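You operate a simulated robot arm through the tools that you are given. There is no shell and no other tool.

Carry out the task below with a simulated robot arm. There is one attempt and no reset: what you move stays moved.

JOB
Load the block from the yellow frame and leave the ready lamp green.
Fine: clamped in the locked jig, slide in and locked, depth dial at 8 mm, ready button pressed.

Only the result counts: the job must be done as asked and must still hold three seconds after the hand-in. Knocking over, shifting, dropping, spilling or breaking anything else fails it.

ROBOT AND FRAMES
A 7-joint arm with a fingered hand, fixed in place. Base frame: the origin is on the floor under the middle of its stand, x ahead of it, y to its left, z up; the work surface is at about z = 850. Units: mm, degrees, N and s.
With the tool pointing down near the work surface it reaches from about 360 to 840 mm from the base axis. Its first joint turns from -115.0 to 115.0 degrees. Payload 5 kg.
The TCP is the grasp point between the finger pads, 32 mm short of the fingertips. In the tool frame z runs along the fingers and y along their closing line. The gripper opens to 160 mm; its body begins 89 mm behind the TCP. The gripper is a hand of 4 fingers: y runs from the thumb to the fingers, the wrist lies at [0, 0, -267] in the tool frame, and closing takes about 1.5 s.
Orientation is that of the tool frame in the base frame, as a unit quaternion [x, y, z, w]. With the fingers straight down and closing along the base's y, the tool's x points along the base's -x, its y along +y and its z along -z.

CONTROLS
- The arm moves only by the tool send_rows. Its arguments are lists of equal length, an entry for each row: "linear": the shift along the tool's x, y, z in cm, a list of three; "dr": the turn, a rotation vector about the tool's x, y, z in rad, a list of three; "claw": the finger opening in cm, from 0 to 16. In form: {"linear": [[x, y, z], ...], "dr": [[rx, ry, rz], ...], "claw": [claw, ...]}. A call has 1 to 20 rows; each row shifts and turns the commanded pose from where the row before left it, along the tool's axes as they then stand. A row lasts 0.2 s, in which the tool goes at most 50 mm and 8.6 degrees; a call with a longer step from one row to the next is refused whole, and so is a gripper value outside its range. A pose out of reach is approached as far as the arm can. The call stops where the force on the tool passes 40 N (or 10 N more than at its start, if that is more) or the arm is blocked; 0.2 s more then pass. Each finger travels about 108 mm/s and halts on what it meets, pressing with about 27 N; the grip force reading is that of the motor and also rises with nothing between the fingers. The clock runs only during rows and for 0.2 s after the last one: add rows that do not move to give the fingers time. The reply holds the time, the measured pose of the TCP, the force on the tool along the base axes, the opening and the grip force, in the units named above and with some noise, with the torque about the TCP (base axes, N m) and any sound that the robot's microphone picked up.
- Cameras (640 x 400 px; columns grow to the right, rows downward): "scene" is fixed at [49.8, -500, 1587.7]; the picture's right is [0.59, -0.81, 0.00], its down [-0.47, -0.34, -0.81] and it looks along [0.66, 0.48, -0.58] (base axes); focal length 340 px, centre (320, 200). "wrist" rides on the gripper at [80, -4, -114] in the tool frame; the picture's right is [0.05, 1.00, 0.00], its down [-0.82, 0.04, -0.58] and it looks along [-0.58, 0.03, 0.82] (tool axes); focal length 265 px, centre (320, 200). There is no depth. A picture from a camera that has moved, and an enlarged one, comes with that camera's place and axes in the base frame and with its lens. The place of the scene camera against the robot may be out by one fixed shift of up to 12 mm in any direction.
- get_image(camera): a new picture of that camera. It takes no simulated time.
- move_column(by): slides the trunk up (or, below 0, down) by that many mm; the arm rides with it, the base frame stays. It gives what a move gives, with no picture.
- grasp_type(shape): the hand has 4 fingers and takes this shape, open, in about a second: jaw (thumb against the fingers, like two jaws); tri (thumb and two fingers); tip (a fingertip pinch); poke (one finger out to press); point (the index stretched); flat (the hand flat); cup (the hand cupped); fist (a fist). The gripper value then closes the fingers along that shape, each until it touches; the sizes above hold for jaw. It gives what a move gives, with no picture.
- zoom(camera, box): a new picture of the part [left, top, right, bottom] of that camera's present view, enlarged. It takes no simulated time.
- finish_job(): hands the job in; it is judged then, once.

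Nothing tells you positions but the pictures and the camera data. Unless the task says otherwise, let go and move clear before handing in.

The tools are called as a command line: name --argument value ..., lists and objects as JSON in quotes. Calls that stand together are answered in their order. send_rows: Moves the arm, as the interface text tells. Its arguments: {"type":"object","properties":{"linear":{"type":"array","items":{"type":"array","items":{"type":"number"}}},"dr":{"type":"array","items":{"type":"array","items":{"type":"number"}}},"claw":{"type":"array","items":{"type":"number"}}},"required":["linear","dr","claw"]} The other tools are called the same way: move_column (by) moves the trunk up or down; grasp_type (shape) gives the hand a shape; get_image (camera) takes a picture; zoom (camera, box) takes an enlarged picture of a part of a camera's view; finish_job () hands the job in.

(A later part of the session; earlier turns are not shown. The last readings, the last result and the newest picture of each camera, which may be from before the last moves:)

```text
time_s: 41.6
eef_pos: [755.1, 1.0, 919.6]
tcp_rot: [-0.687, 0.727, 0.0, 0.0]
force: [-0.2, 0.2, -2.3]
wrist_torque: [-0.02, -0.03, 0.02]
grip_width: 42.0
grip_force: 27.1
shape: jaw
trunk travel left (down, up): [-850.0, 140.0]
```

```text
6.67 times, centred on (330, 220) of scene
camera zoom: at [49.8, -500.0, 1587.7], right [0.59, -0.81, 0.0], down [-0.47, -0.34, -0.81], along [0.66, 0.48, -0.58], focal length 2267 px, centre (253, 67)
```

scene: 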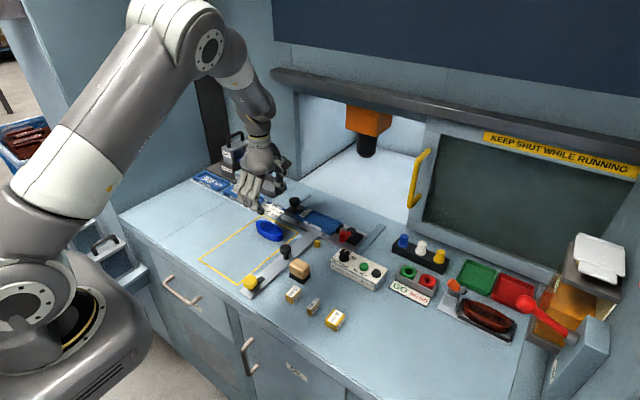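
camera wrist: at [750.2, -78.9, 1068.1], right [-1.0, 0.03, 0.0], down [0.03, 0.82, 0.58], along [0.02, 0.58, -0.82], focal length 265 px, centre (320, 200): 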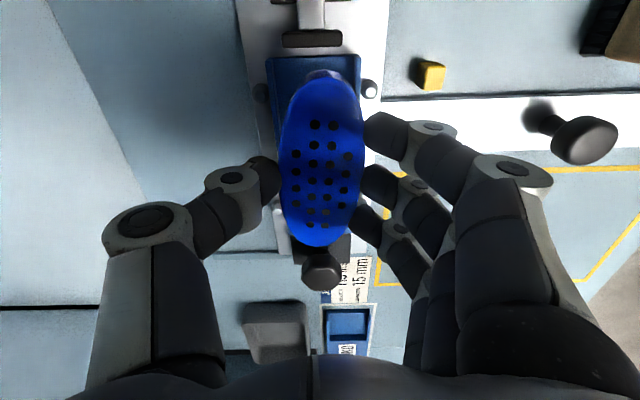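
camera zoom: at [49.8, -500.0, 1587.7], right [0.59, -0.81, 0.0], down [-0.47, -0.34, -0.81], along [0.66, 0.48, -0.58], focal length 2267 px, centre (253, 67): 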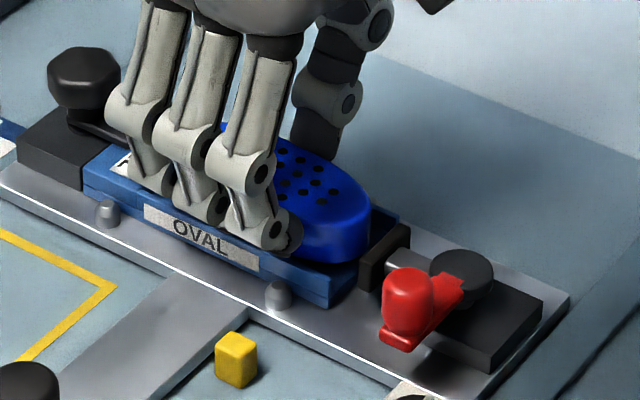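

send_rows --linear '[[0, 0, 0.15], [0, 0, 0.15], [0, 0, 0]]' --dr '[[0, 0, 0], [0, 0, 0], [0, 0, 0]]' --claw '[4, 4, 4]'

zoom --camera "scene" --box '[290, 190, 370, 250]'

```text
time_s: 42.4
eef_pos: [754.0, 1.0, 917.3]
tcp_rot: [-0.687, 0.727, 0.0, -0.001]
force: [0.2, -0.7, -1.1]
wrist_torque: [0.02, -0.03, 0.03]
grip_width: 42.2
grip_force: 27.2
shape: jaw
trunk travel left (down, up): [-850.0, 140.0]
```

```text
6.67 times, centred on (330, 220) of scene
camera zoom: at [49.8, -500.0, 1587.7], right [0.59, -0.81, 0.0], down [-0.47, -0.34, -0.81], along [0.66, 0.48, -0.58], focal length 2267 px, centre (253, 67)
```

zoom: 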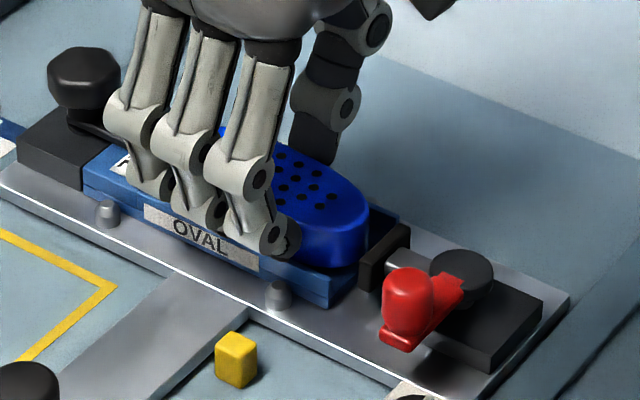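

send_rows --linear '[[0, 0, 0.1], [0, 0, 0.1], [0, 0, 0.1], [0, 0, 0]]' --dr '[[0, 0, 0], [0, 0, 0], [0, 0, 0], [0, 0, 0]]' --claw '[4, 4, 4, 4]'

zoom --camera "scene" --box '[310, 200, 360, 240]'

```text
time_s: 43.4
eef_pos: [754.0, 0.5, 913.8]
tcp_rot: [-0.687, 0.727, 0.0, 0.0]
force: [0.6, 0.4, -1.0]
wrist_torque: [0.02, 0.0, 0.02]
grip_width: 42.2
grip_force: 26.9
shape: jaw
trunk travel left (down, up): [-850.0, 140.0]
```

```text
10.00 times, centred on (335, 220) of scene
camera zoom: at [49.8, -500.0, 1587.7], right [0.59, -0.81, 0.0], down [-0.47, -0.34, -0.81], along [0.66, 0.48, -0.58], focal length 3401 px, centre (170, 0)
```

zoom: 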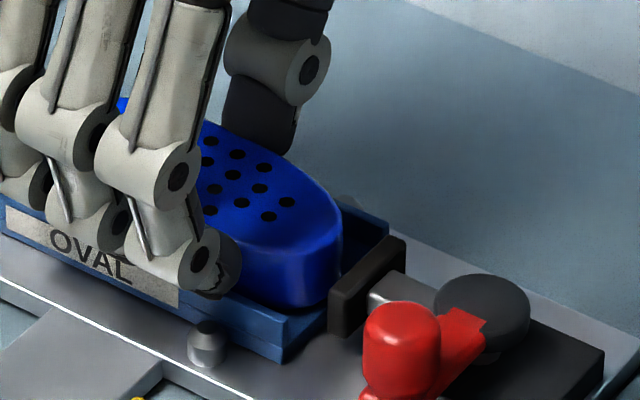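

send_rows --linear '[[0, 0, 0.1], [0, 0, 0.1], [0, 0, 0]]' --dr '[[0, 0, 0], [0, 0, 0], [0, 0, 0]]' --claw '[4, 4, 4]'

zoom --camera "scene" --box '[310, 200, 360, 240]'

zoom --camera "wrist" --box '[220, 0, 420, 260]'

```text
time_s: 44.2
eef_pos: [755.3, 1.0, 912.6]
tcp_rot: [-0.687, 0.727, 0.001, 0.0]
force: [-1.8, -0.2, -0.3]
wrist_torque: [0.04, 0.03, -0.06]
grip_width: 42.0
grip_force: 27.1
shape: jaw
trunk travel left (down, up): [-850.0, 140.0]
```

```text
10.00 times, centred on (335, 220) of scene
camera zoom: at [49.8, -500.0, 1587.7], right [0.59, -0.81, 0.0], down [-0.47, -0.34, -0.81], along [0.66, 0.48, -0.58], focal length 3401 px, centre (170, 0)
```

zoom: 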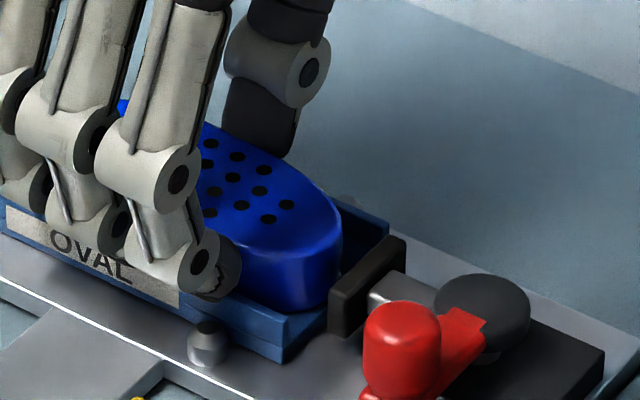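

```text
1.54 times, centred on (320, 130) of wrist
camera zoom: at [754.7, -79.4, 1026.2], right [-1.0, 0.0, 0.0], down [0.0, 0.82, 0.58], along [0.0, 0.58, -0.82], focal length 408 px, centre (320, 308)
```

zoom: 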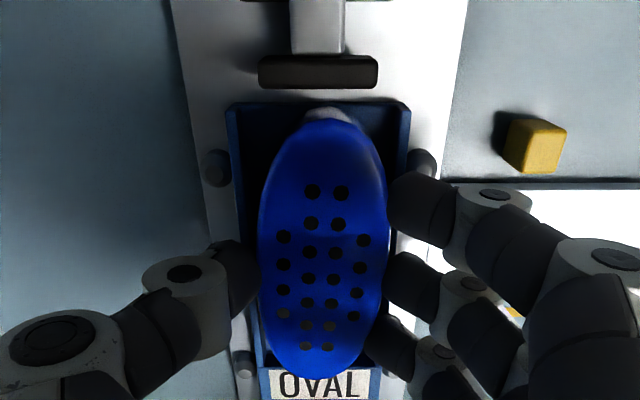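

send_rows --linear '[[0, 0, 0.1], [0, 0, 0.1], [0, 0, 0]]' --dr '[[0, 0, 0], [0, 0, 0], [0, 0, 0]]' --claw '[4, 4, 4]'

zoom --camera "scene" --box '[310, 200, 360, 240]'

```text
time_s: 45.0
eef_pos: [754.6, 0.3, 912.4]
tcp_rot: [-0.688, 0.726, -0.001, 0.001]
force: [-1.4, -0.5, 9.5]
wrist_torque: [0.06, 0.26, -0.08]
grip_width: 42.5
grip_force: 26.7
shape: jaw
trunk travel left (down, up): [-850.0, 140.0]
```

```text
10.00 times, centred on (335, 220) of scene
camera zoom: at [49.8, -500.0, 1587.7], right [0.59, -0.81, 0.0], down [-0.47, -0.34, -0.81], along [0.66, 0.48, -0.58], focal length 3401 px, centre (170, 0)
```

zoom: 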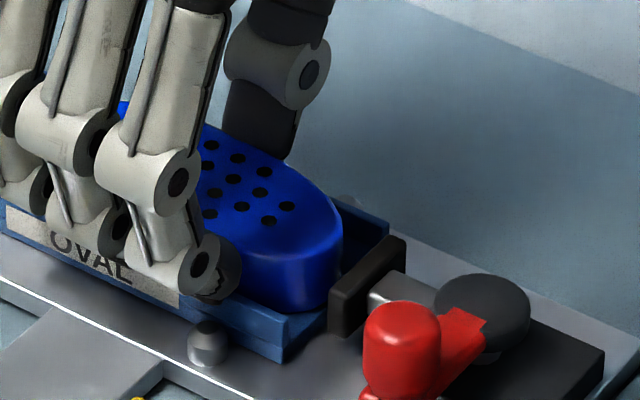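

It has seated with about 9 N. I'll open the fingers and rise straight up.

send_rows --linear '[[0, 0, 0], [0, 0, 0], [0, 0, 0], [0, 0, -0.5], [0, 0, -2], [0, 0, -3], [0, 0, -4]]' --dr '[[0, 0, 0], [0, 0, 0], [0, 0, 0], [0, 0, 0], [0, 0, 0], [0, 0, 0], [0, 0, 0]]' --claw '[4.8, 5.6, 6.2, 6.4, 6.4, 6.4, 6.4]'

get_image --camera "wrist"

zoom --camera "wrist" --box '[200, 20, 440, 220]'

zoom --camera "scene" --box '[290, 190, 370, 250]'

```text
time_s: 46.6
eef_pos: [753.9, 1.0, 964.0]
tcp_rot: [-0.687, 0.727, 0.0, 0.0]
force: [-0.6, 0.9, 0.1]
wrist_torque: [-0.03, -0.03, -0.04]
grip_width: 63.4
grip_force: 0.1
shape: jaw
out of reach, approached as far as the arm can: row 7
trunk travel left (down, up): [-850.0, 140.0]
```

```text
taken
camera wrist: at [753.3, -79.2, 1078.2], right [-1.0, 0.0, 0.0], down [0.0, 0.82, 0.58], along [0.0, 0.58, -0.82], focal length 265 px, centre (320, 200)
```

wrist: 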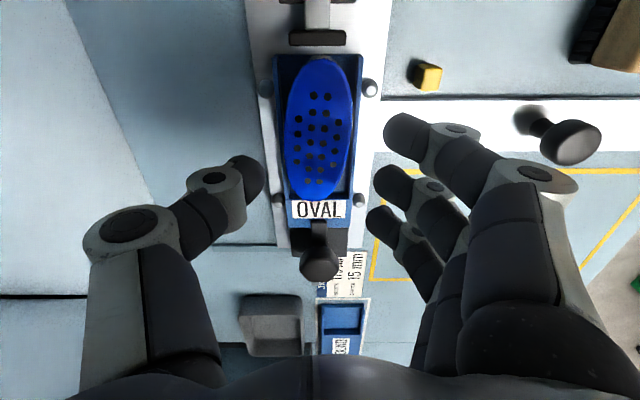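

```text
2.00 times, centred on (320, 120) of wrist
camera zoom: at [753.3, -79.2, 1078.2], right [-1.0, 0.0, 0.0], down [0.0, 0.82, 0.58], along [0.0, 0.58, -0.82], focal length 531 px, centre (320, 360)
```

zoom: 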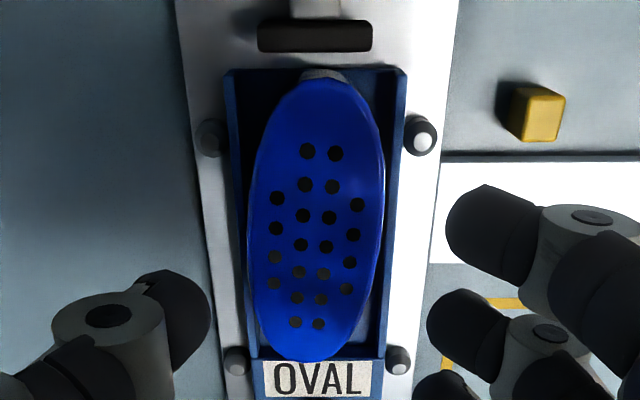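

```text
6.67 times, centred on (330, 220) of scene
camera zoom: at [49.8, -500.0, 1587.7], right [0.59, -0.81, 0.0], down [-0.47, -0.34, -0.81], along [0.66, 0.48, -0.58], focal length 2267 px, centre (253, 67)
```

zoom: 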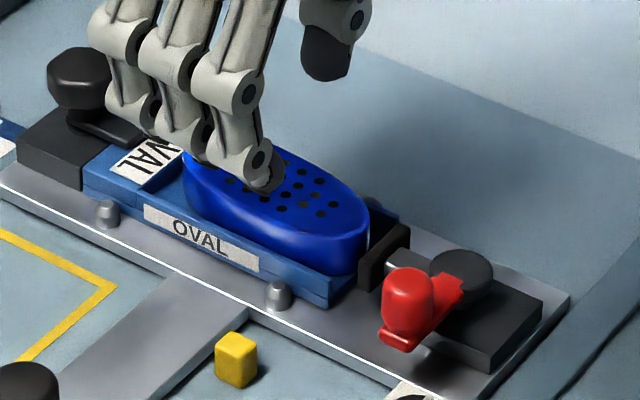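

The block sits in the trough with about 3° yaw. Now I'll turn the hand back, switch to the pinch shape and go to the clamp lever.

send_rows --linear '[[0, 0, 0], [0, 0, 0], [0, 0, 0], [0, 0, 0], [0, 0, 0], [0, 0, 0], [0, 0, 0], [0, 0, 0], [0, 0, 0], [0, 0, 0], [0, 0, 0], [1, -2.5, -2], [1, -2.5, -2], [1, -2.5, 0], [1, -3.3, 0]]' --dr '[[0, 0, 0.1377], [0, 0, 0.1377], [0, 0, 0.1377], [0, 0, 0.1377], [0, 0, 0.1377], [0, 0, 0.1377], [0, 0, 0.1377], [0, 0, 0.1377], [0, 0, 0.1377], [0, 0, 0.1377], [0, 0, 0.1377], [0, 0, 0], [0, 0, 0], [0, 0, 0], [0, 0, 0]]' --claw '[6.4, 6.4, 6.4, 6.4, 6.4, 6.4, 6.4, 6.4, 6.4, 6.4, 6.4, 6.4, 6.4, 6.4, 6.4]'

grasp_type --shape "tip"

get_image --camera "wrist"

```text
time_s: 49.8
eef_pos: [716.0, -107.4, 1005.3]
tcp_rot: [-0.001, 1.0, 0.0, 0.0]
force: [1.1, -0.4, 0.0]
wrist_torque: [0.04, 0.03, 0.05]
grip_width: 63.2
grip_force: 0.1
shape: jaw
trunk travel left (down, up): [-850.0, 140.0]
```

```text
time_s: 50.7
eef_pos: [715.2, -107.7, 1004.8]
tcp_rot: [-0.001, 1.0, 0.0, 0.0]
force: [-0.6, 0.7, -0.6]
wrist_torque: [0.01, -0.01, 0.01]
grip_width: 159.5
grip_force: 0.1
shape: tip
trunk travel left (down, up): [-850.0, 140.0]
```

```text
taken
camera wrist: at [635.7, -110.8, 1119.4], right [-0.05, 1.0, 0.0], down [0.82, 0.04, 0.58], along [0.58, 0.03, -0.82], focal length 265 px, centre (320, 200)
```

wrist: 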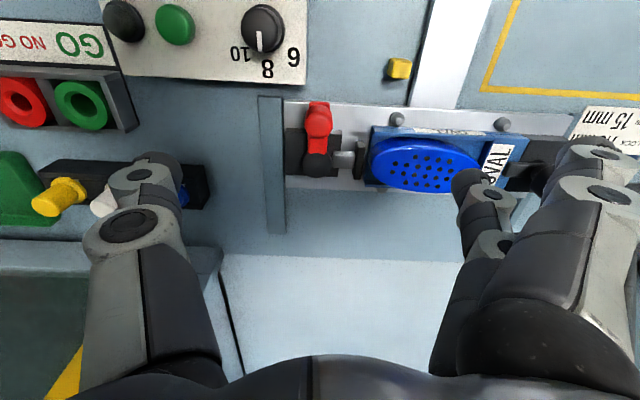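

send_rows --linear '[[0.42, 0, 0], [0, 0, 0], [0, 0, 0], [0, 0, 2], [0, 0, 2], [0, 0, 2], [0, 0, 2.3]]' --dr '[[0, 0, 0], [0, 0, 0], [0, 0, 0], [0, 0, 0], [0, 0, 0], [0, 0, 0], [0, 0, 0]]' --claw '[10, 4.6, 4.6, 4.6, 4.6, 4.6, 4.6]'

get_image --camera "wrist"

zoom --camera "wrist" --box '[220, 120, 420, 260]'

```text
time_s: 52.3
eef_pos: [711.1, -108.7, 919.9]
tcp_rot: [-0.001, 1.0, 0.0, 0.0]
force: [-0.3, -0.2, 0.7]
wrist_torque: [0.02, 0.0, 0.02]
grip_width: 46.5
grip_force: 0.2
shape: tip
trunk travel left (down, up): [-850.0, 140.0]
```

```text
taken
camera wrist: at [632.0, -112.1, 1034.8], right [-0.05, 1.0, 0.0], down [0.81, 0.04, 0.58], along [0.58, 0.03, -0.82], focal length 265 px, centre (320, 200)
```

wrist: 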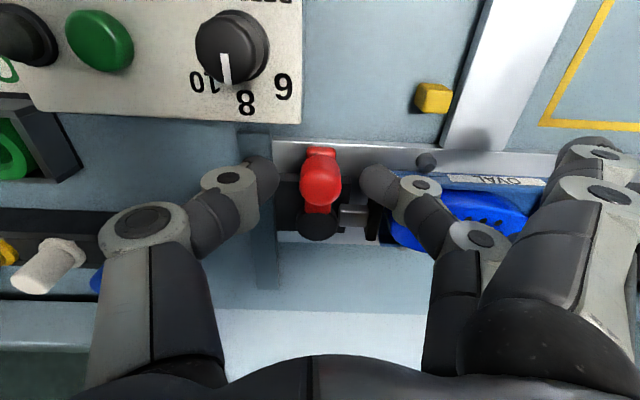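

```text
2.86 times, centred on (320, 190) of wrist
camera zoom: at [632.0, -112.1, 1034.8], right [-0.05, 1.0, 0.0], down [0.81, 0.04, 0.58], along [0.58, 0.03, -0.82], focal length 758 px, centre (320, 229)
```

zoom: 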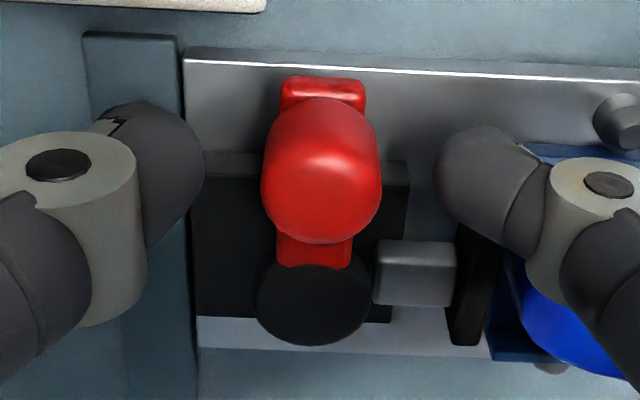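

send_rows --linear '[[0, 0, 0], [0, -0.4, 0], [0, -0.4, 0], [0, -0.4, 0], [0, -0.35, 0], [0, -0.35, 0], [0, -0.3, 0]]' --dr '[[0, 0, 0], [0, 0, 0], [0, 0, 0], [0, 0, 0], [0, 0, 0], [0, 0, 0], [0, 0, 0]]' --claw '[3, 3, 3, 3, 3, 3, 3]'

zoom --camera "wrist" --box '[220, 120, 480, 280]'

```text
time_s: 53.9
eef_pos: [710.9, -130.8, 922.1]
tcp_rot: [0.0, 1.0, 0.0, 0.001]
force: [0.5, 0.5, 0.3]
wrist_torque: [0.02, -0.01, -0.03]
grip_width: 30.9
grip_force: 0.0
shape: tip
trunk travel left (down, up): [-850.0, 140.0]
```

```text
2.46 times, centred on (350, 200) of wrist
camera zoom: at [631.6, -134.7, 1035.4], right [-0.05, 1.0, 0.0], down [0.82, 0.04, 0.58], along [0.58, 0.03, -0.82], focal length 653 px, centre (246, 200)
```

zoom: 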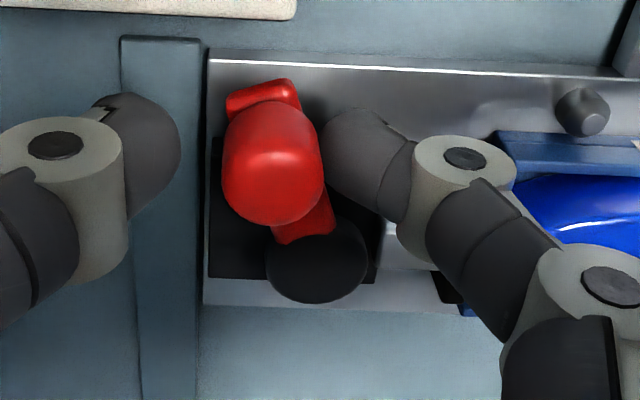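

send_rows --linear '[[-0.38, -0.4, 0], [-0.32, -0.45, 0], [-0.255, -0.49, 0]]' --dr '[[0, 0, -0.14], [0, 0, -0.14], [0, 0, -0.14]]' --claw '[3, 3, 3]'

zoom --camera "wrist" --box '[250, 120, 450, 280]'

zoom --camera "scene" --box '[300, 190, 380, 250]'

```text
time_s: 54.7
eef_pos: [721.8, -142.6, 921.7]
tcp_rot: [-0.209, 0.978, 0.0, 0.001]
force: [0.7, -0.2, 0.5]
wrist_torque: [0.02, -0.01, 0.0]
grip_width: 30.8
grip_force: 0.1
shape: tip
trunk travel left (down, up): [-850.0, 140.0]
```

```text
2.50 times, centred on (350, 200) of wrist
camera zoom: at [651.9, -178.8, 1035.3], right [-0.46, 0.89, 0.0], down [0.73, 0.37, 0.58], along [0.51, 0.26, -0.82], focal length 664 px, centre (245, 200)
```

zoom: 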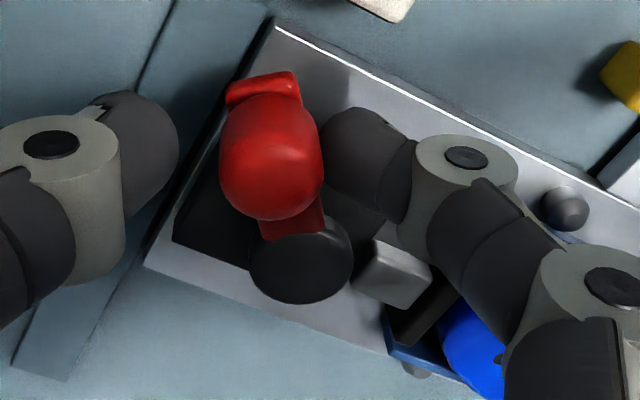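

```text
6.67 times, centred on (340, 220) of scene
camera zoom: at [49.8, -500.0, 1587.7], right [0.59, -0.81, 0.0], down [-0.47, -0.34, -0.81], along [0.66, 0.48, -0.58], focal length 2267 px, centre (187, 67)
```

zoom: 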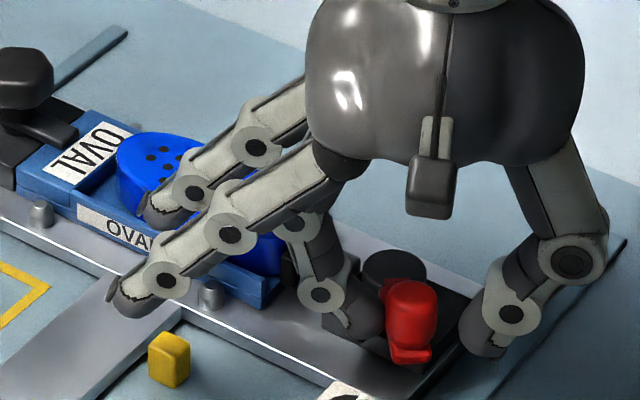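

send_rows --linear '[[-0.43, -0.56, 0], [-0.315, -0.61, 0]]' --dr '[[0, 0, -0.14], [0, 0, -0.14]]' --claw '[3, 3]'

zoom --camera "wrist" --box '[250, 120, 450, 280]'

```text
time_s: 55.3
eef_pos: [735.9, -149.2, 921.0]
tcp_rot: [-0.344, 0.939, 0.001, 0.0]
force: [0.0, 0.4, -0.1]
wrist_torque: [0.04, 0.01, 0.02]
grip_width: 31.0
grip_force: 0.0
shape: tip
trunk travel left (down, up): [-850.0, 140.0]
```

```text
2.50 times, centred on (350, 200) of wrist
camera zoom: at [677.0, -203.9, 1035.0], right [-0.68, 0.73, 0.0], down [0.59, 0.56, 0.58], along [0.42, 0.4, -0.82], focal length 664 px, centre (245, 200)
```

zoom: 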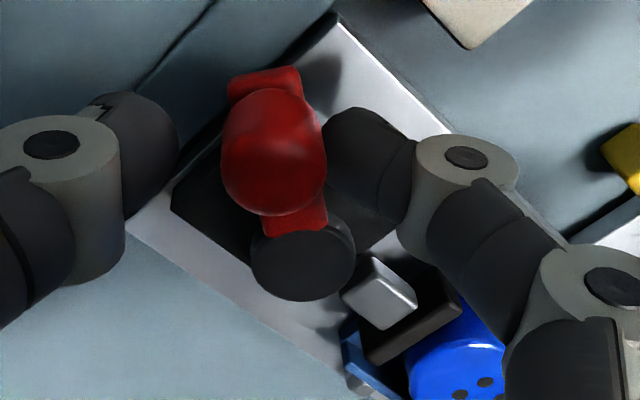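

send_rows --linear '[[-0.31, -0.6, 0], [-0.315, -0.59, 0]]' --dr '[[0, 0, -0.14], [0, 0, -0.14]]' --claw '[3, 3]'

zoom --camera "wrist" --box '[250, 120, 450, 320]'

```text
time_s: 55.9
eef_pos: [748.1, -152.6, 920.3]
tcp_rot: [-0.471, 0.882, 0.0, 0.0]
force: [0.1, 0.1, -0.7]
wrist_torque: [-0.02, 0.03, 0.01]
grip_width: 30.4
grip_force: 0.1
shape: tip
trunk travel left (down, up): [-850.0, 140.0]
```

```text
2.00 times, centred on (350, 220) of wrist
camera zoom: at [707.1, -222.2, 1035.3], right [-0.86, 0.51, 0.0], down [0.42, 0.7, 0.58], along [0.29, 0.5, -0.82], focal length 531 px, centre (260, 160)
```

zoom: 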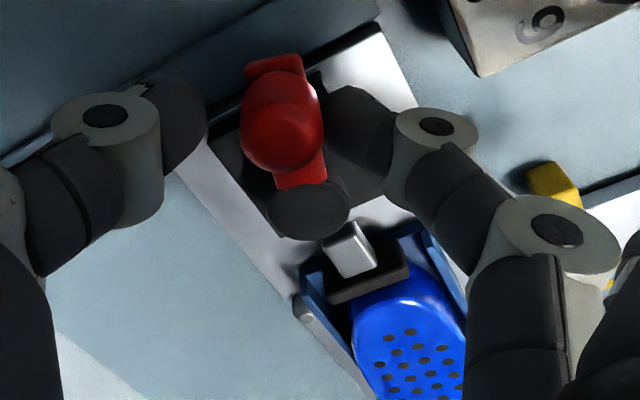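

send_rows --linear '[[-0.314, -0.61, 0], [-0.3, -0.5, 0]]' --dr '[[0, 0, -0.14], [0, 0, -0.1]]' --claw '[3, 3]'

zoom --camera "wrist" --box '[250, 120, 450, 340]'

zoom --camera "scene" --box '[300, 190, 380, 250]'

```text
time_s: 56.5
eef_pos: [759.0, -156.1, 921.1]
tcp_rot: [-0.573, 0.82, 0.0, 0.0]
force: [-3.2, -0.9, -3.9]
wrist_torque: [0.07, -0.02, 0.06]
grip_width: 32.0
grip_force: 0.1
shape: tip
trunk travel left (down, up): [-850.0, 140.0]
```

```text
1.82 times, centred on (350, 230) of wrist
camera zoom: at [736.3, -233.1, 1034.8], right [-0.96, 0.3, 0.0], down [0.24, 0.78, 0.58], along [0.17, 0.55, -0.82], focal length 483 px, centre (266, 146)
```

zoom: 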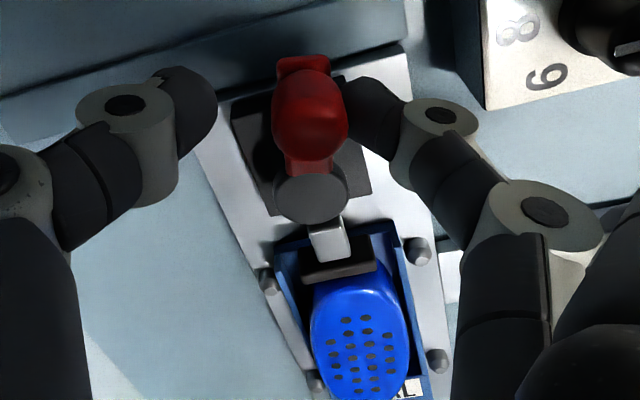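

```text
6.67 times, centred on (340, 220) of scene
camera zoom: at [49.8, -500.0, 1587.7], right [0.59, -0.81, 0.0], down [-0.47, -0.34, -0.81], along [0.66, 0.48, -0.58], focal length 2267 px, centre (187, 67)
```

zoom: 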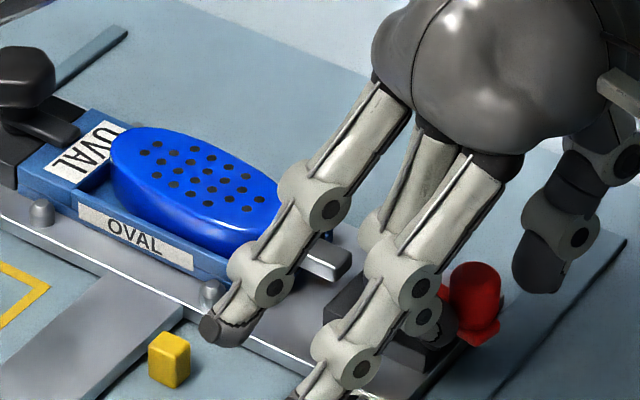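

send_rows --linear '[[0, -0.3, 0], [0, -0.3, 0]]' --dr '[[0, 0, -0.06], [0, 0, -0.06]]' --claw '[3, 3]'

zoom --camera "wrist" --box '[250, 120, 450, 360]'

```text
time_s: 57.1
eef_pos: [760.9, -152.3, 922.1]
tcp_rot: [-0.573, 0.819, -0.001, 0.0]
force: [-2.5, 2.4, -0.1]
wrist_torque: [0.1, 0.07, -0.06]
grip_width: 32.8
grip_force: 0.1
shape: tip
out of reach, approached as far as the arm can: row 1, 2
trunk travel left (down, up): [-850.0, 140.0]
```

```text
1.67 times, centred on (350, 240) of wrist
camera zoom: at [736.7, -229.5, 1036.4], right [-0.96, 0.29, 0.0], down [0.24, 0.78, 0.58], along [0.17, 0.55, -0.82], focal length 442 px, centre (270, 133)
```

zoom: 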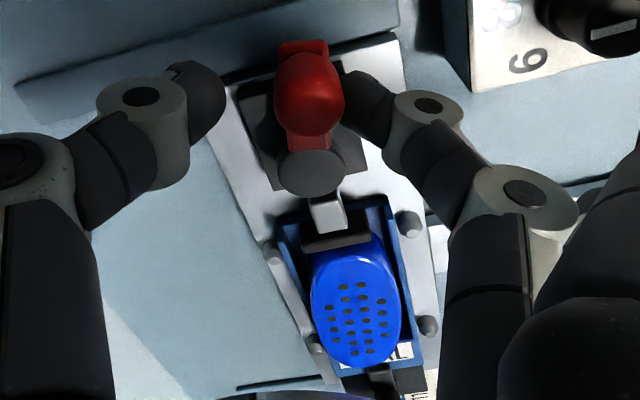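

send_rows --linear '[[-0.1, -0.28, 0], [-0.1, -0.28, 0]]' --dr '[[0, 0, 0], [0, 0, 0]]' --claw '[3, 3]'

zoom --camera "wrist" --box '[250, 120, 450, 360]'

zoom --camera "scene" --box '[300, 190, 380, 250]'

```text
time_s: 57.7
eef_pos: [766.4, -152.8, 923.5]
tcp_rot: [-0.572, 0.82, -0.001, 0.001]
force: [-6.4, 1.8, 0.9]
wrist_torque: [0.04, 0.17, 0.03]
grip_width: 35.3
grip_force: 0.1
shape: tip
trunk travel left (down, up): [-850.0, 140.0]
```

```text
1.67 times, centred on (350, 240) of wrist
camera zoom: at [742.4, -230.2, 1036.7], right [-0.96, 0.3, 0.0], down [0.24, 0.78, 0.58], along [0.17, 0.55, -0.82], focal length 442 px, centre (270, 133)
```

zoom: 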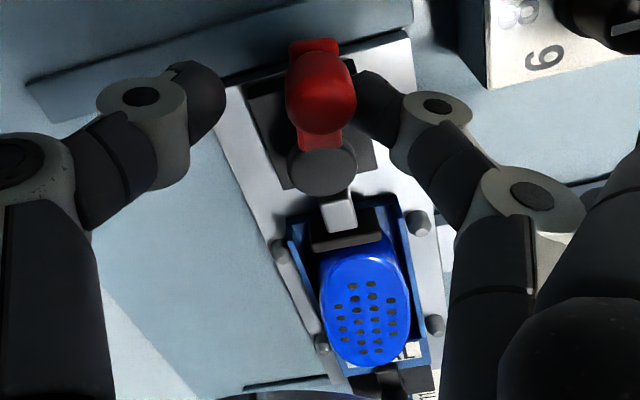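

```text
6.67 times, centred on (340, 220) of scene
camera zoom: at [49.8, -500.0, 1587.7], right [0.59, -0.81, 0.0], down [-0.47, -0.34, -0.81], along [0.66, 0.48, -0.58], focal length 2267 px, centre (187, 67)
```

zoom: 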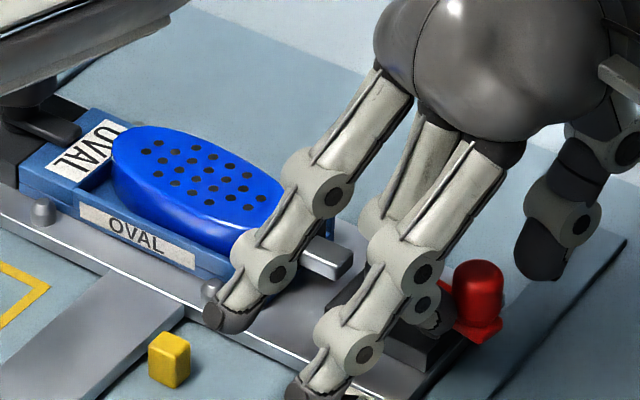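

send_rows --linear '[[-0.1, -0.3, 0], [-0.1, -0.3, 0], [-0.1, -0.3, 0]]' --dr '[[0, 0, 0], [0, 0, 0], [0, 0, 0]]' --claw '[3, 3, 3]'

zoom --camera "wrist" --box '[250, 120, 450, 360]'

```text
time_s: 58.5
eef_pos: [769.0, -153.4, 922.3]
tcp_rot: [-0.572, 0.82, -0.001, 0.0]
force: [-3.8, 4.3, -1.2]
wrist_torque: [0.09, 0.07, -0.1]
grip_width: 35.0
grip_force: 0.2
shape: tip
out of reach, approached as far as the arm can: row 2, 3
trunk travel left (down, up): [-850.0, 140.0]
```

```text
1.67 times, centred on (350, 240) of wrist
camera zoom: at [745.8, -229.6, 1036.9], right [-0.96, 0.3, 0.0], down [0.24, 0.78, 0.58], along [0.17, 0.55, -0.82], focal length 442 px, centre (270, 133)
```

zoom: 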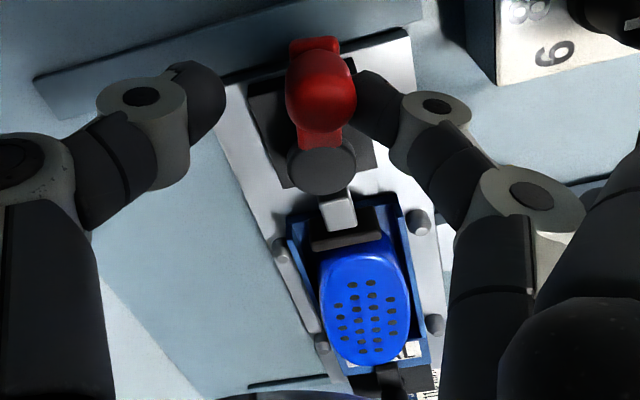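

The arm's turn limit is reached here. I'll back off and rise to see whether the lever and block stay put.

send_rows --linear '[[0, 0.5, 0], [0, 0, -2], [0, 0, -3], [0, 0, -3]]' --dr '[[0, 0, 0], [0, 0, 0.05], [0, 0, 0.1], [0, 0, 0.14]]' --claw '[4, 4.4, 4.4, 4.4]'

get_image --camera "wrist"

zoom --camera "wrist" --box '[250, 100, 450, 300]'

zoom --camera "scene" --box '[300, 190, 380, 250]'

```text
time_s: 59.5
eef_pos: [764.9, -151.9, 1004.9]
tcp_rot: [-0.448, 0.894, -0.001, 0.001]
force: [-0.6, 0.4, -0.1]
wrist_torque: [-0.06, -0.03, -0.02]
grip_width: 43.7
grip_force: 0.1
shape: tip
trunk travel left (down, up): [-850.0, 140.0]
```

```text
taken
camera wrist: at [719.2, -218.9, 1119.0], right [-0.83, 0.56, 0.0], down [0.45, 0.68, 0.58], along [0.32, 0.48, -0.82], focal length 265 px, centre (320, 200)
```

wrist: 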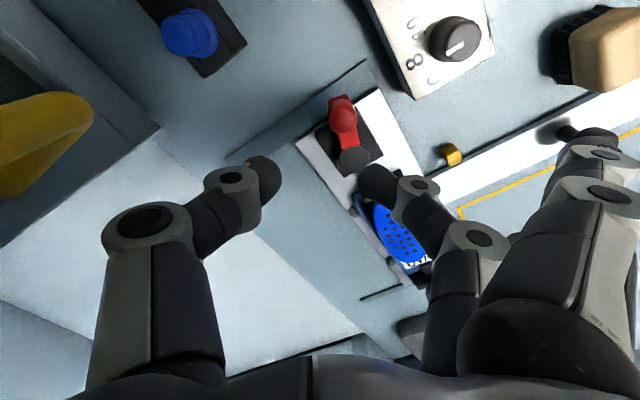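

```text
2.00 times, centred on (350, 200) of wrist
camera zoom: at [719.2, -218.9, 1119.0], right [-0.83, 0.56, 0.0], down [0.45, 0.68, 0.58], along [0.32, 0.48, -0.82], focal length 531 px, centre (260, 200)
```

zoom: 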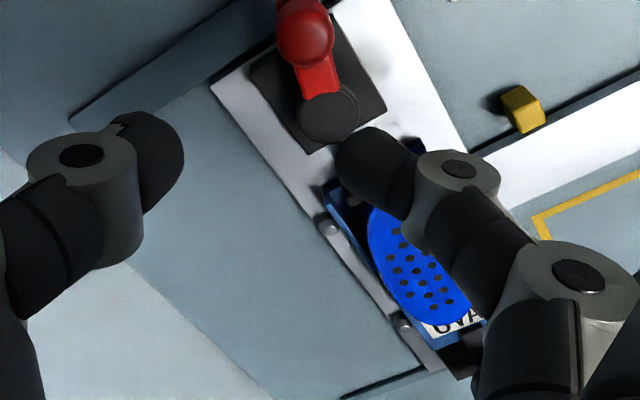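

```text
6.67 times, centred on (340, 220) of scene
camera zoom: at [49.8, -500.0, 1587.7], right [0.59, -0.81, 0.0], down [-0.47, -0.34, -0.81], along [0.66, 0.48, -0.58], focal length 2267 px, centre (187, 67)
```

zoom: 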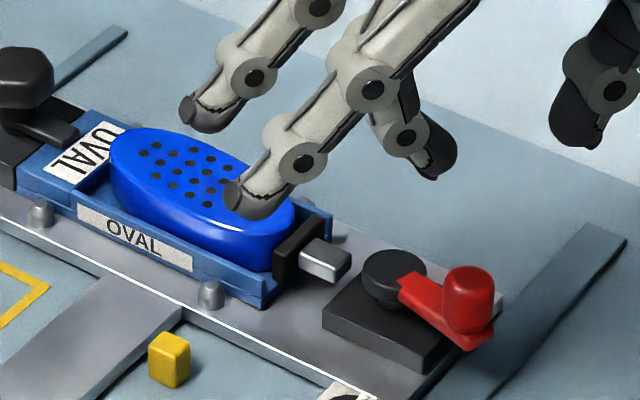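

The lever holds at -y, with the pusher against the block and the block against the stop. Next is the slide: I'll go above the black handle knob at (569, -1) with the jaw shape turned to push along +x.

send_rows --linear '[[0, 4.13, 0], [0, 4.13, 0], [0, 4.13, 0], [0, 4.13, 0], [0, 4.13, 0], [-0.44, 4.15, 0]]' --dr '[[0, 0, 0], [0, 0, 0], [0, 0, 0], [0, 0, 0], [0, 0, 0], [0, 0, 0]]' --claw '[4.4, 4.4, 4.4, 4.4, 4.4, 4.4]'

grasp_type --shape "jaw"

send_rows --linear '[[0, 0, 0], [0, 0, 0], [0, 0, 0], [0, 0, 0]]' --dr '[[0, 0, -0.1175], [0, 0, -0.1175], [0, 0, -0.1175], [0, 0, -0.1175]]' --claw '[9, 8, 8, 8]'

get_image --camera "wrist"

zoom --camera "scene" --box '[220, 180, 400, 300]'

```text
time_s: 60.9
eef_pos: [568.4, -0.3, 1001.8]
tcp_rot: [-0.449, 0.894, -0.001, 0.0]
force: [0.0, -0.2, 0.5]
wrist_torque: [-0.01, -0.03, -0.03]
grip_width: 43.9
grip_force: 0.1
shape: tip
trunk travel left (down, up): [-850.0, 140.0]
```

```text
time_s: 61.8
eef_pos: [569.0, -1.3, 1001.7]
tcp_rot: [-0.449, 0.894, -0.001, 0.0]
force: [-0.2, -0.5, -0.4]
wrist_torque: [0.01, -0.02, 0.02]
grip_width: 160.1
grip_force: 0.2
shape: jaw
trunk travel left (down, up): [-850.0, 140.0]
```

```text
time_s: 62.8
eef_pos: [567.9, 0.0, 1003.1]
tcp_rot: [-0.645, 0.764, -0.001, 0.001]
force: [1.0, 1.3, -0.6]
wrist_torque: [0.0, -0.01, 0.01]
grip_width: 81.2
grip_force: 0.0
shape: jaw
trunk travel left (down, up): [-850.0, 140.0]
```

```text
taken
camera wrist: at [558.8, -79.5, 1116.5], right [-0.99, 0.12, 0.0], down [0.09, 0.81, 0.58], along [0.07, 0.57, -0.82], focal length 265 px, centre (320, 200)
```

wrist: 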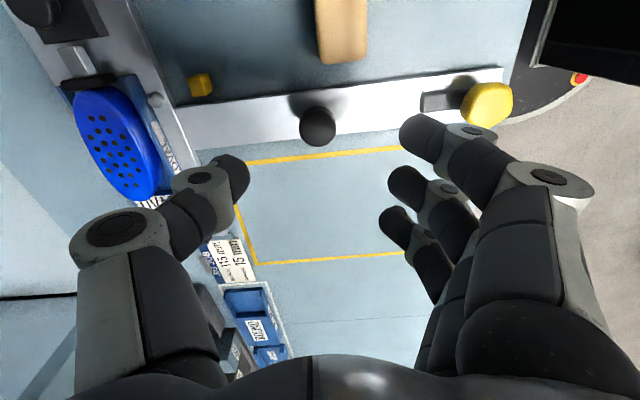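

```text
3.33 times, centred on (310, 240) of scene
camera zoom: at [49.8, -500.0, 1587.7], right [0.59, -0.81, 0.0], down [-0.47, -0.34, -0.81], along [0.66, 0.48, -0.58], focal length 1134 px, centre (353, 67)
```

zoom: 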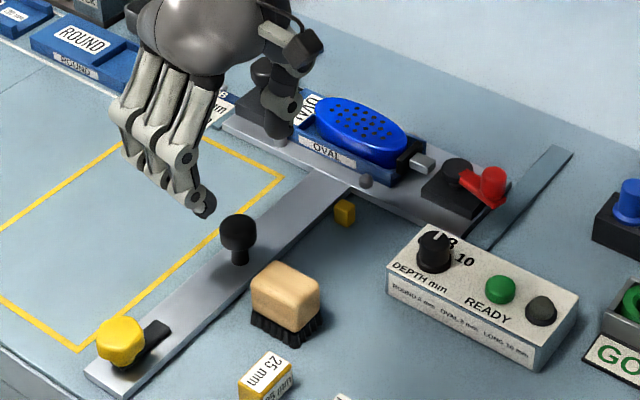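

send_rows --linear '[[0, 0, 2.5], [0, 0, 2.5], [0, 0, 2.5], [0, 0, 2.5]]' --dr '[[0, 0, 0], [0, 0, 0], [0, 0, 0], [0, 0, 0]]' --claw '[8, 8, 8, 8]'

get_image --camera "wrist"

zoom --camera "scene" --box '[220, 180, 400, 300]'

```text
time_s: 63.8
eef_pos: [569.2, -0.7, 903.8]
tcp_rot: [-0.644, 0.765, -0.001, 0.001]
force: [-0.6, -0.1, 0.1]
wrist_torque: [0.03, 0.05, 0.02]
grip_width: 81.0
grip_force: 0.0
shape: jaw
trunk travel left (down, up): [-850.0, 140.0]
```

```text
taken
camera wrist: at [559.7, -80.7, 1017.8], right [-0.99, 0.12, 0.0], down [0.1, 0.81, 0.58], along [0.07, 0.57, -0.82], focal length 265 px, centre (320, 200)
```

wrist: 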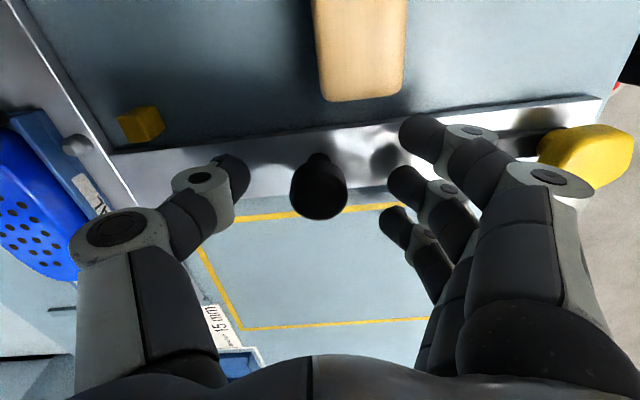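

```text
3.33 times, centred on (310, 240) of scene
camera zoom: at [49.8, -500.0, 1587.7], right [0.59, -0.81, 0.0], down [-0.47, -0.34, -0.81], along [0.66, 0.48, -0.58], focal length 1134 px, centre (353, 67)
```

zoom: 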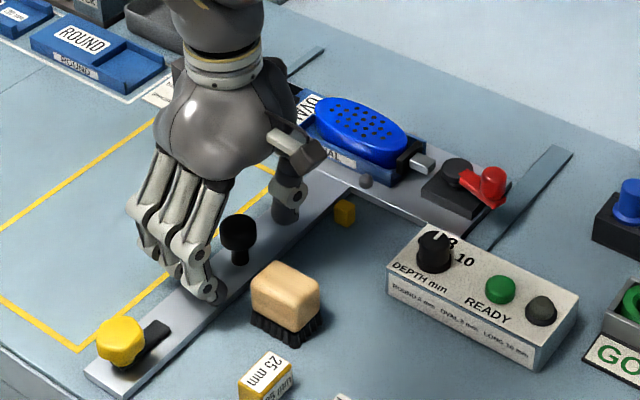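

send_rows --linear '[[0, 0, 0.2], [0, 0, 0], [-0.07, -0.39, 0], [-0.07, -0.39, 0], [-0.07, -0.39, 0]]' --dr '[[0, 0, 0], [0, 0, 0], [0, 0, 0], [0, 0, 0], [0, 0, 0]]' --claw '[5, 4.6, 4.6, 4.6, 4.6]'

get_image --camera "wrist"

```text
time_s: 65.0
eef_pos: [581.2, -0.3, 900.1]
tcp_rot: [-0.644, 0.765, -0.001, 0.001]
force: [0.4, 0.9, -0.4]
wrist_torque: [-0.02, 0.02, 0.03]
grip_width: 46.6
grip_force: 0.1
shape: jaw
trunk travel left (down, up): [-850.0, 140.0]
```

```text
taken
camera wrist: at [571.0, -80.0, 1014.6], right [-0.99, 0.12, 0.0], down [0.1, 0.81, 0.58], along [0.07, 0.57, -0.82], focal length 265 px, centre (320, 200)
```

wrist: 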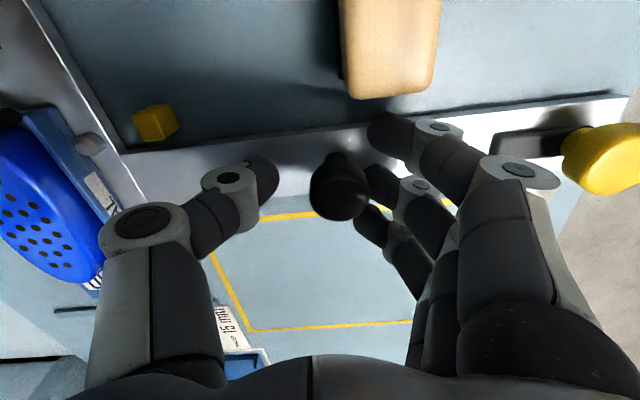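

send_rows --linear '[[-0.07, -0.39, 0], [-0.07, -0.39, 0], [-0.07, -0.39, 0], [-0.07, -0.39, 0], [-0.07, -0.39, 0]]' --dr '[[0, 0, 0], [0, 0, 0], [0, 0, 0], [0, 0, 0], [0, 0, 0]]' --claw '[4.6, 4.6, 4.6, 4.6, 4.6]'

get_image --camera "wrist"

zoom --camera "scene" --box '[220, 180, 400, 300]'

```text
time_s: 66.2
eef_pos: [601.1, 1.6, 901.2]
tcp_rot: [-0.645, 0.765, -0.001, 0.001]
force: [0.4, 0.9, -2.7]
wrist_torque: [-0.02, -0.08, -0.02]
grip_width: 46.7
grip_force: 0.1
shape: jaw
trunk travel left (down, up): [-850.0, 140.0]
```

```text
taken
camera wrist: at [591.6, -79.0, 1015.2], right [-0.99, 0.12, 0.0], down [0.1, 0.81, 0.58], along [0.07, 0.57, -0.82], focal length 265 px, centre (320, 200)
```

wrist: 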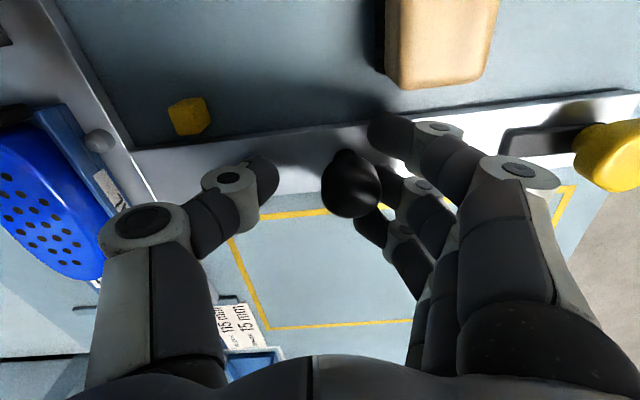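

```text
3.33 times, centred on (310, 240) of scene
camera zoom: at [49.8, -500.0, 1587.7], right [0.59, -0.81, 0.0], down [-0.47, -0.34, -0.81], along [0.66, 0.48, -0.58], focal length 1134 px, centre (353, 67)
```

zoom: 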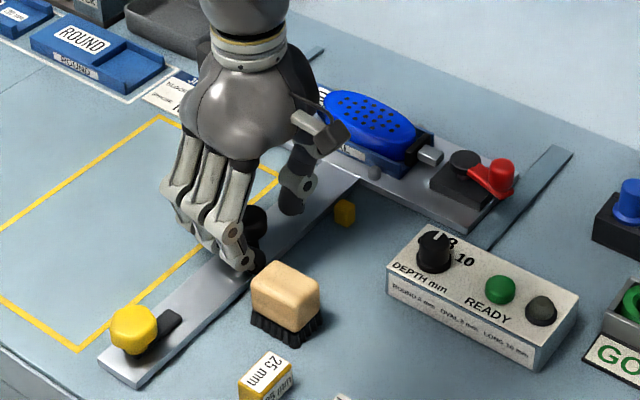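

The slide moves freely with the handle. I'll keep pushing it in.

send_rows --linear '[[-0.07, -0.39, 0], [-0.07, -0.39, 0], [-0.07, -0.39, 0], [-0.07, -0.39, 0], [-0.07, -0.39, 0], [-0.07, -0.39, 0], [-0.07, -0.39, 0], [-0.07, -0.39, 0]]' --dr '[[0, 0, 0], [0, 0, 0], [0, 0, 0], [0, 0, 0], [0, 0, 0], [0, 0, 0], [0, 0, 0], [0, 0, 0]]' --claw '[4.6, 4.6, 4.6, 4.6, 4.6, 4.6, 4.6, 4.6]'

get_image --camera "wrist"

zoom --camera "scene" --box '[220, 180, 400, 300]'

```text
time_s: 68.0
eef_pos: [631.4, 0.9, 900.8]
tcp_rot: [-0.645, 0.764, -0.001, 0.001]
force: [-0.5, 0.7, -1.3]
wrist_torque: [-0.06, -0.01, 0.01]
grip_width: 46.7
grip_force: 0.1
shape: jaw
trunk travel left (down, up): [-850.0, 140.0]
```

```text
taken
camera wrist: at [622.1, -79.0, 1014.3], right [-0.99, 0.12, 0.0], down [0.1, 0.81, 0.58], along [0.07, 0.57, -0.82], focal length 265 px, centre (320, 200)
```

wrist: 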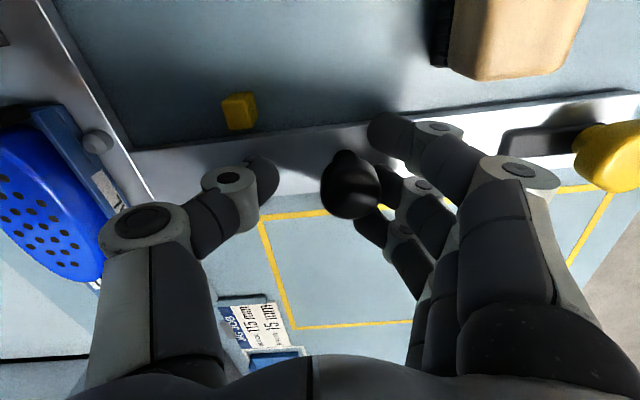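

```text
3.33 times, centred on (310, 240) of scene
camera zoom: at [49.8, -500.0, 1587.7], right [0.59, -0.81, 0.0], down [-0.47, -0.34, -0.81], along [0.66, 0.48, -0.58], focal length 1134 px, centre (353, 67)
```

zoom: 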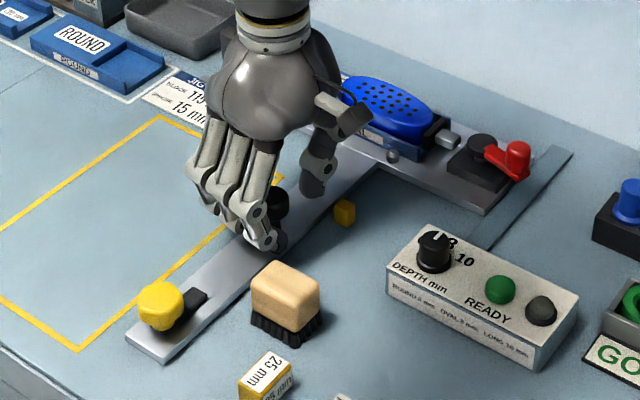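

send_rows --linear '[[-0.07, -0.39, 0], [-0.07, -0.39, 0], [-0.07, -0.39, 0], [-0.07, -0.39, 0], [-0.07, -0.39, 0], [-0.07, -0.39, 0], [-0.07, -0.39, 0], [-0.07, -0.39, 0]]' --dr '[[0, 0, 0], [0, 0, 0], [0, 0, 0], [0, 0, 0], [0, 0, 0], [0, 0, 0], [0, 0, 0], [0, 0, 0]]' --claw '[4.6, 4.6, 4.6, 4.6, 4.6, 4.6, 4.6, 4.6]'

get_image --camera "wrist"

zoom --camera "scene" --box '[220, 180, 400, 300]'

```text
time_s: 69.8
eef_pos: [665.1, 0.4, 900.7]
tcp_rot: [-0.644, 0.765, -0.001, 0.001]
force: [-1.1, 1.0, -2.7]
wrist_torque: [0.03, -0.02, -0.05]
grip_width: 46.8
grip_force: 0.1
shape: jaw
trunk travel left (down, up): [-850.0, 140.0]
```

```text
taken
camera wrist: at [654.4, -79.0, 1014.9], right [-0.99, 0.12, 0.0], down [0.1, 0.81, 0.58], along [0.07, 0.57, -0.82], focal length 265 px, centre (320, 200)
```

wrist: 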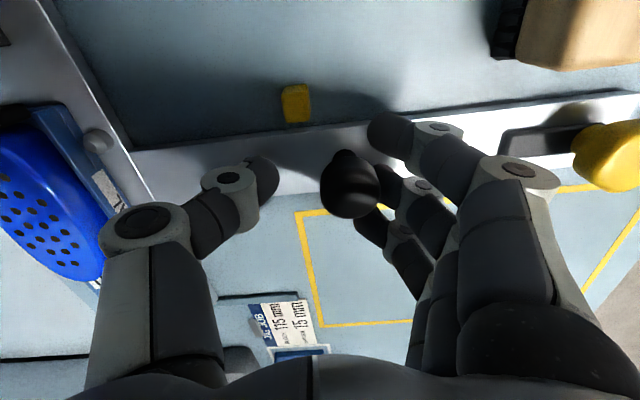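

```text
3.33 times, centred on (310, 240) of scene
camera zoom: at [49.8, -500.0, 1587.7], right [0.59, -0.81, 0.0], down [-0.47, -0.34, -0.81], along [0.66, 0.48, -0.58], focal length 1134 px, centre (353, 67)
```

zoom: 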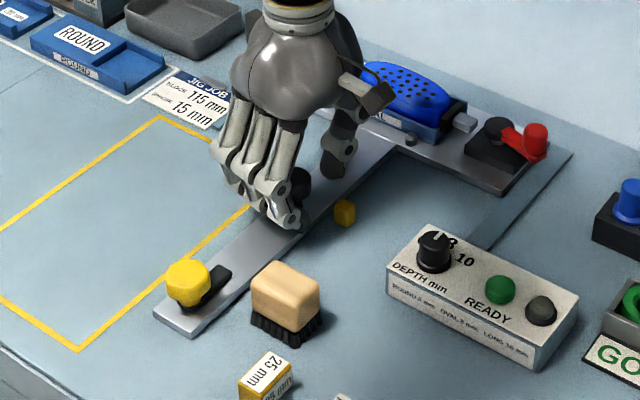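

send_rows --linear '[[-0.07, -0.39, 0], [-0.07, -0.39, 0], [-0.07, -0.39, 0], [-0.07, -0.39, 0], [-0.07, -0.39, 0], [-0.07, -0.39, 0]]' --dr '[[0, 0, 0], [0, 0, 0], [0, 0, 0], [0, 0, 0], [0, 0, 0], [0, 0, 0]]' --claw '[4.6, 4.6, 4.6, 4.6, 4.6, 4.6]'

zoom --camera "scene" --box '[220, 180, 400, 300]'

```text
time_s: 71.2
eef_pos: [687.3, 1.0, 899.6]
tcp_rot: [-0.644, 0.765, -0.001, 0.001]
force: [-0.5, 1.2, -0.3]
wrist_torque: [-0.03, 0.01, 0.02]
grip_width: 46.9
grip_force: 0.1
shape: jaw
trunk travel left (down, up): [-850.0, 140.0]
```

```text
3.33 times, centred on (310, 240) of scene
camera zoom: at [49.8, -500.0, 1587.7], right [0.59, -0.81, 0.0], down [-0.47, -0.34, -0.81], along [0.66, 0.48, -0.58], focal length 1134 px, centre (353, 67)
```

zoom: 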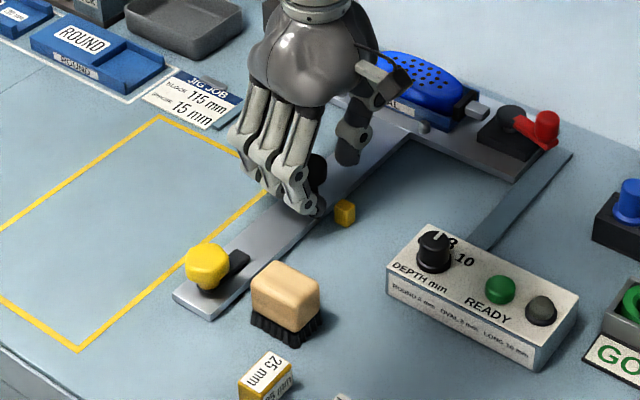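

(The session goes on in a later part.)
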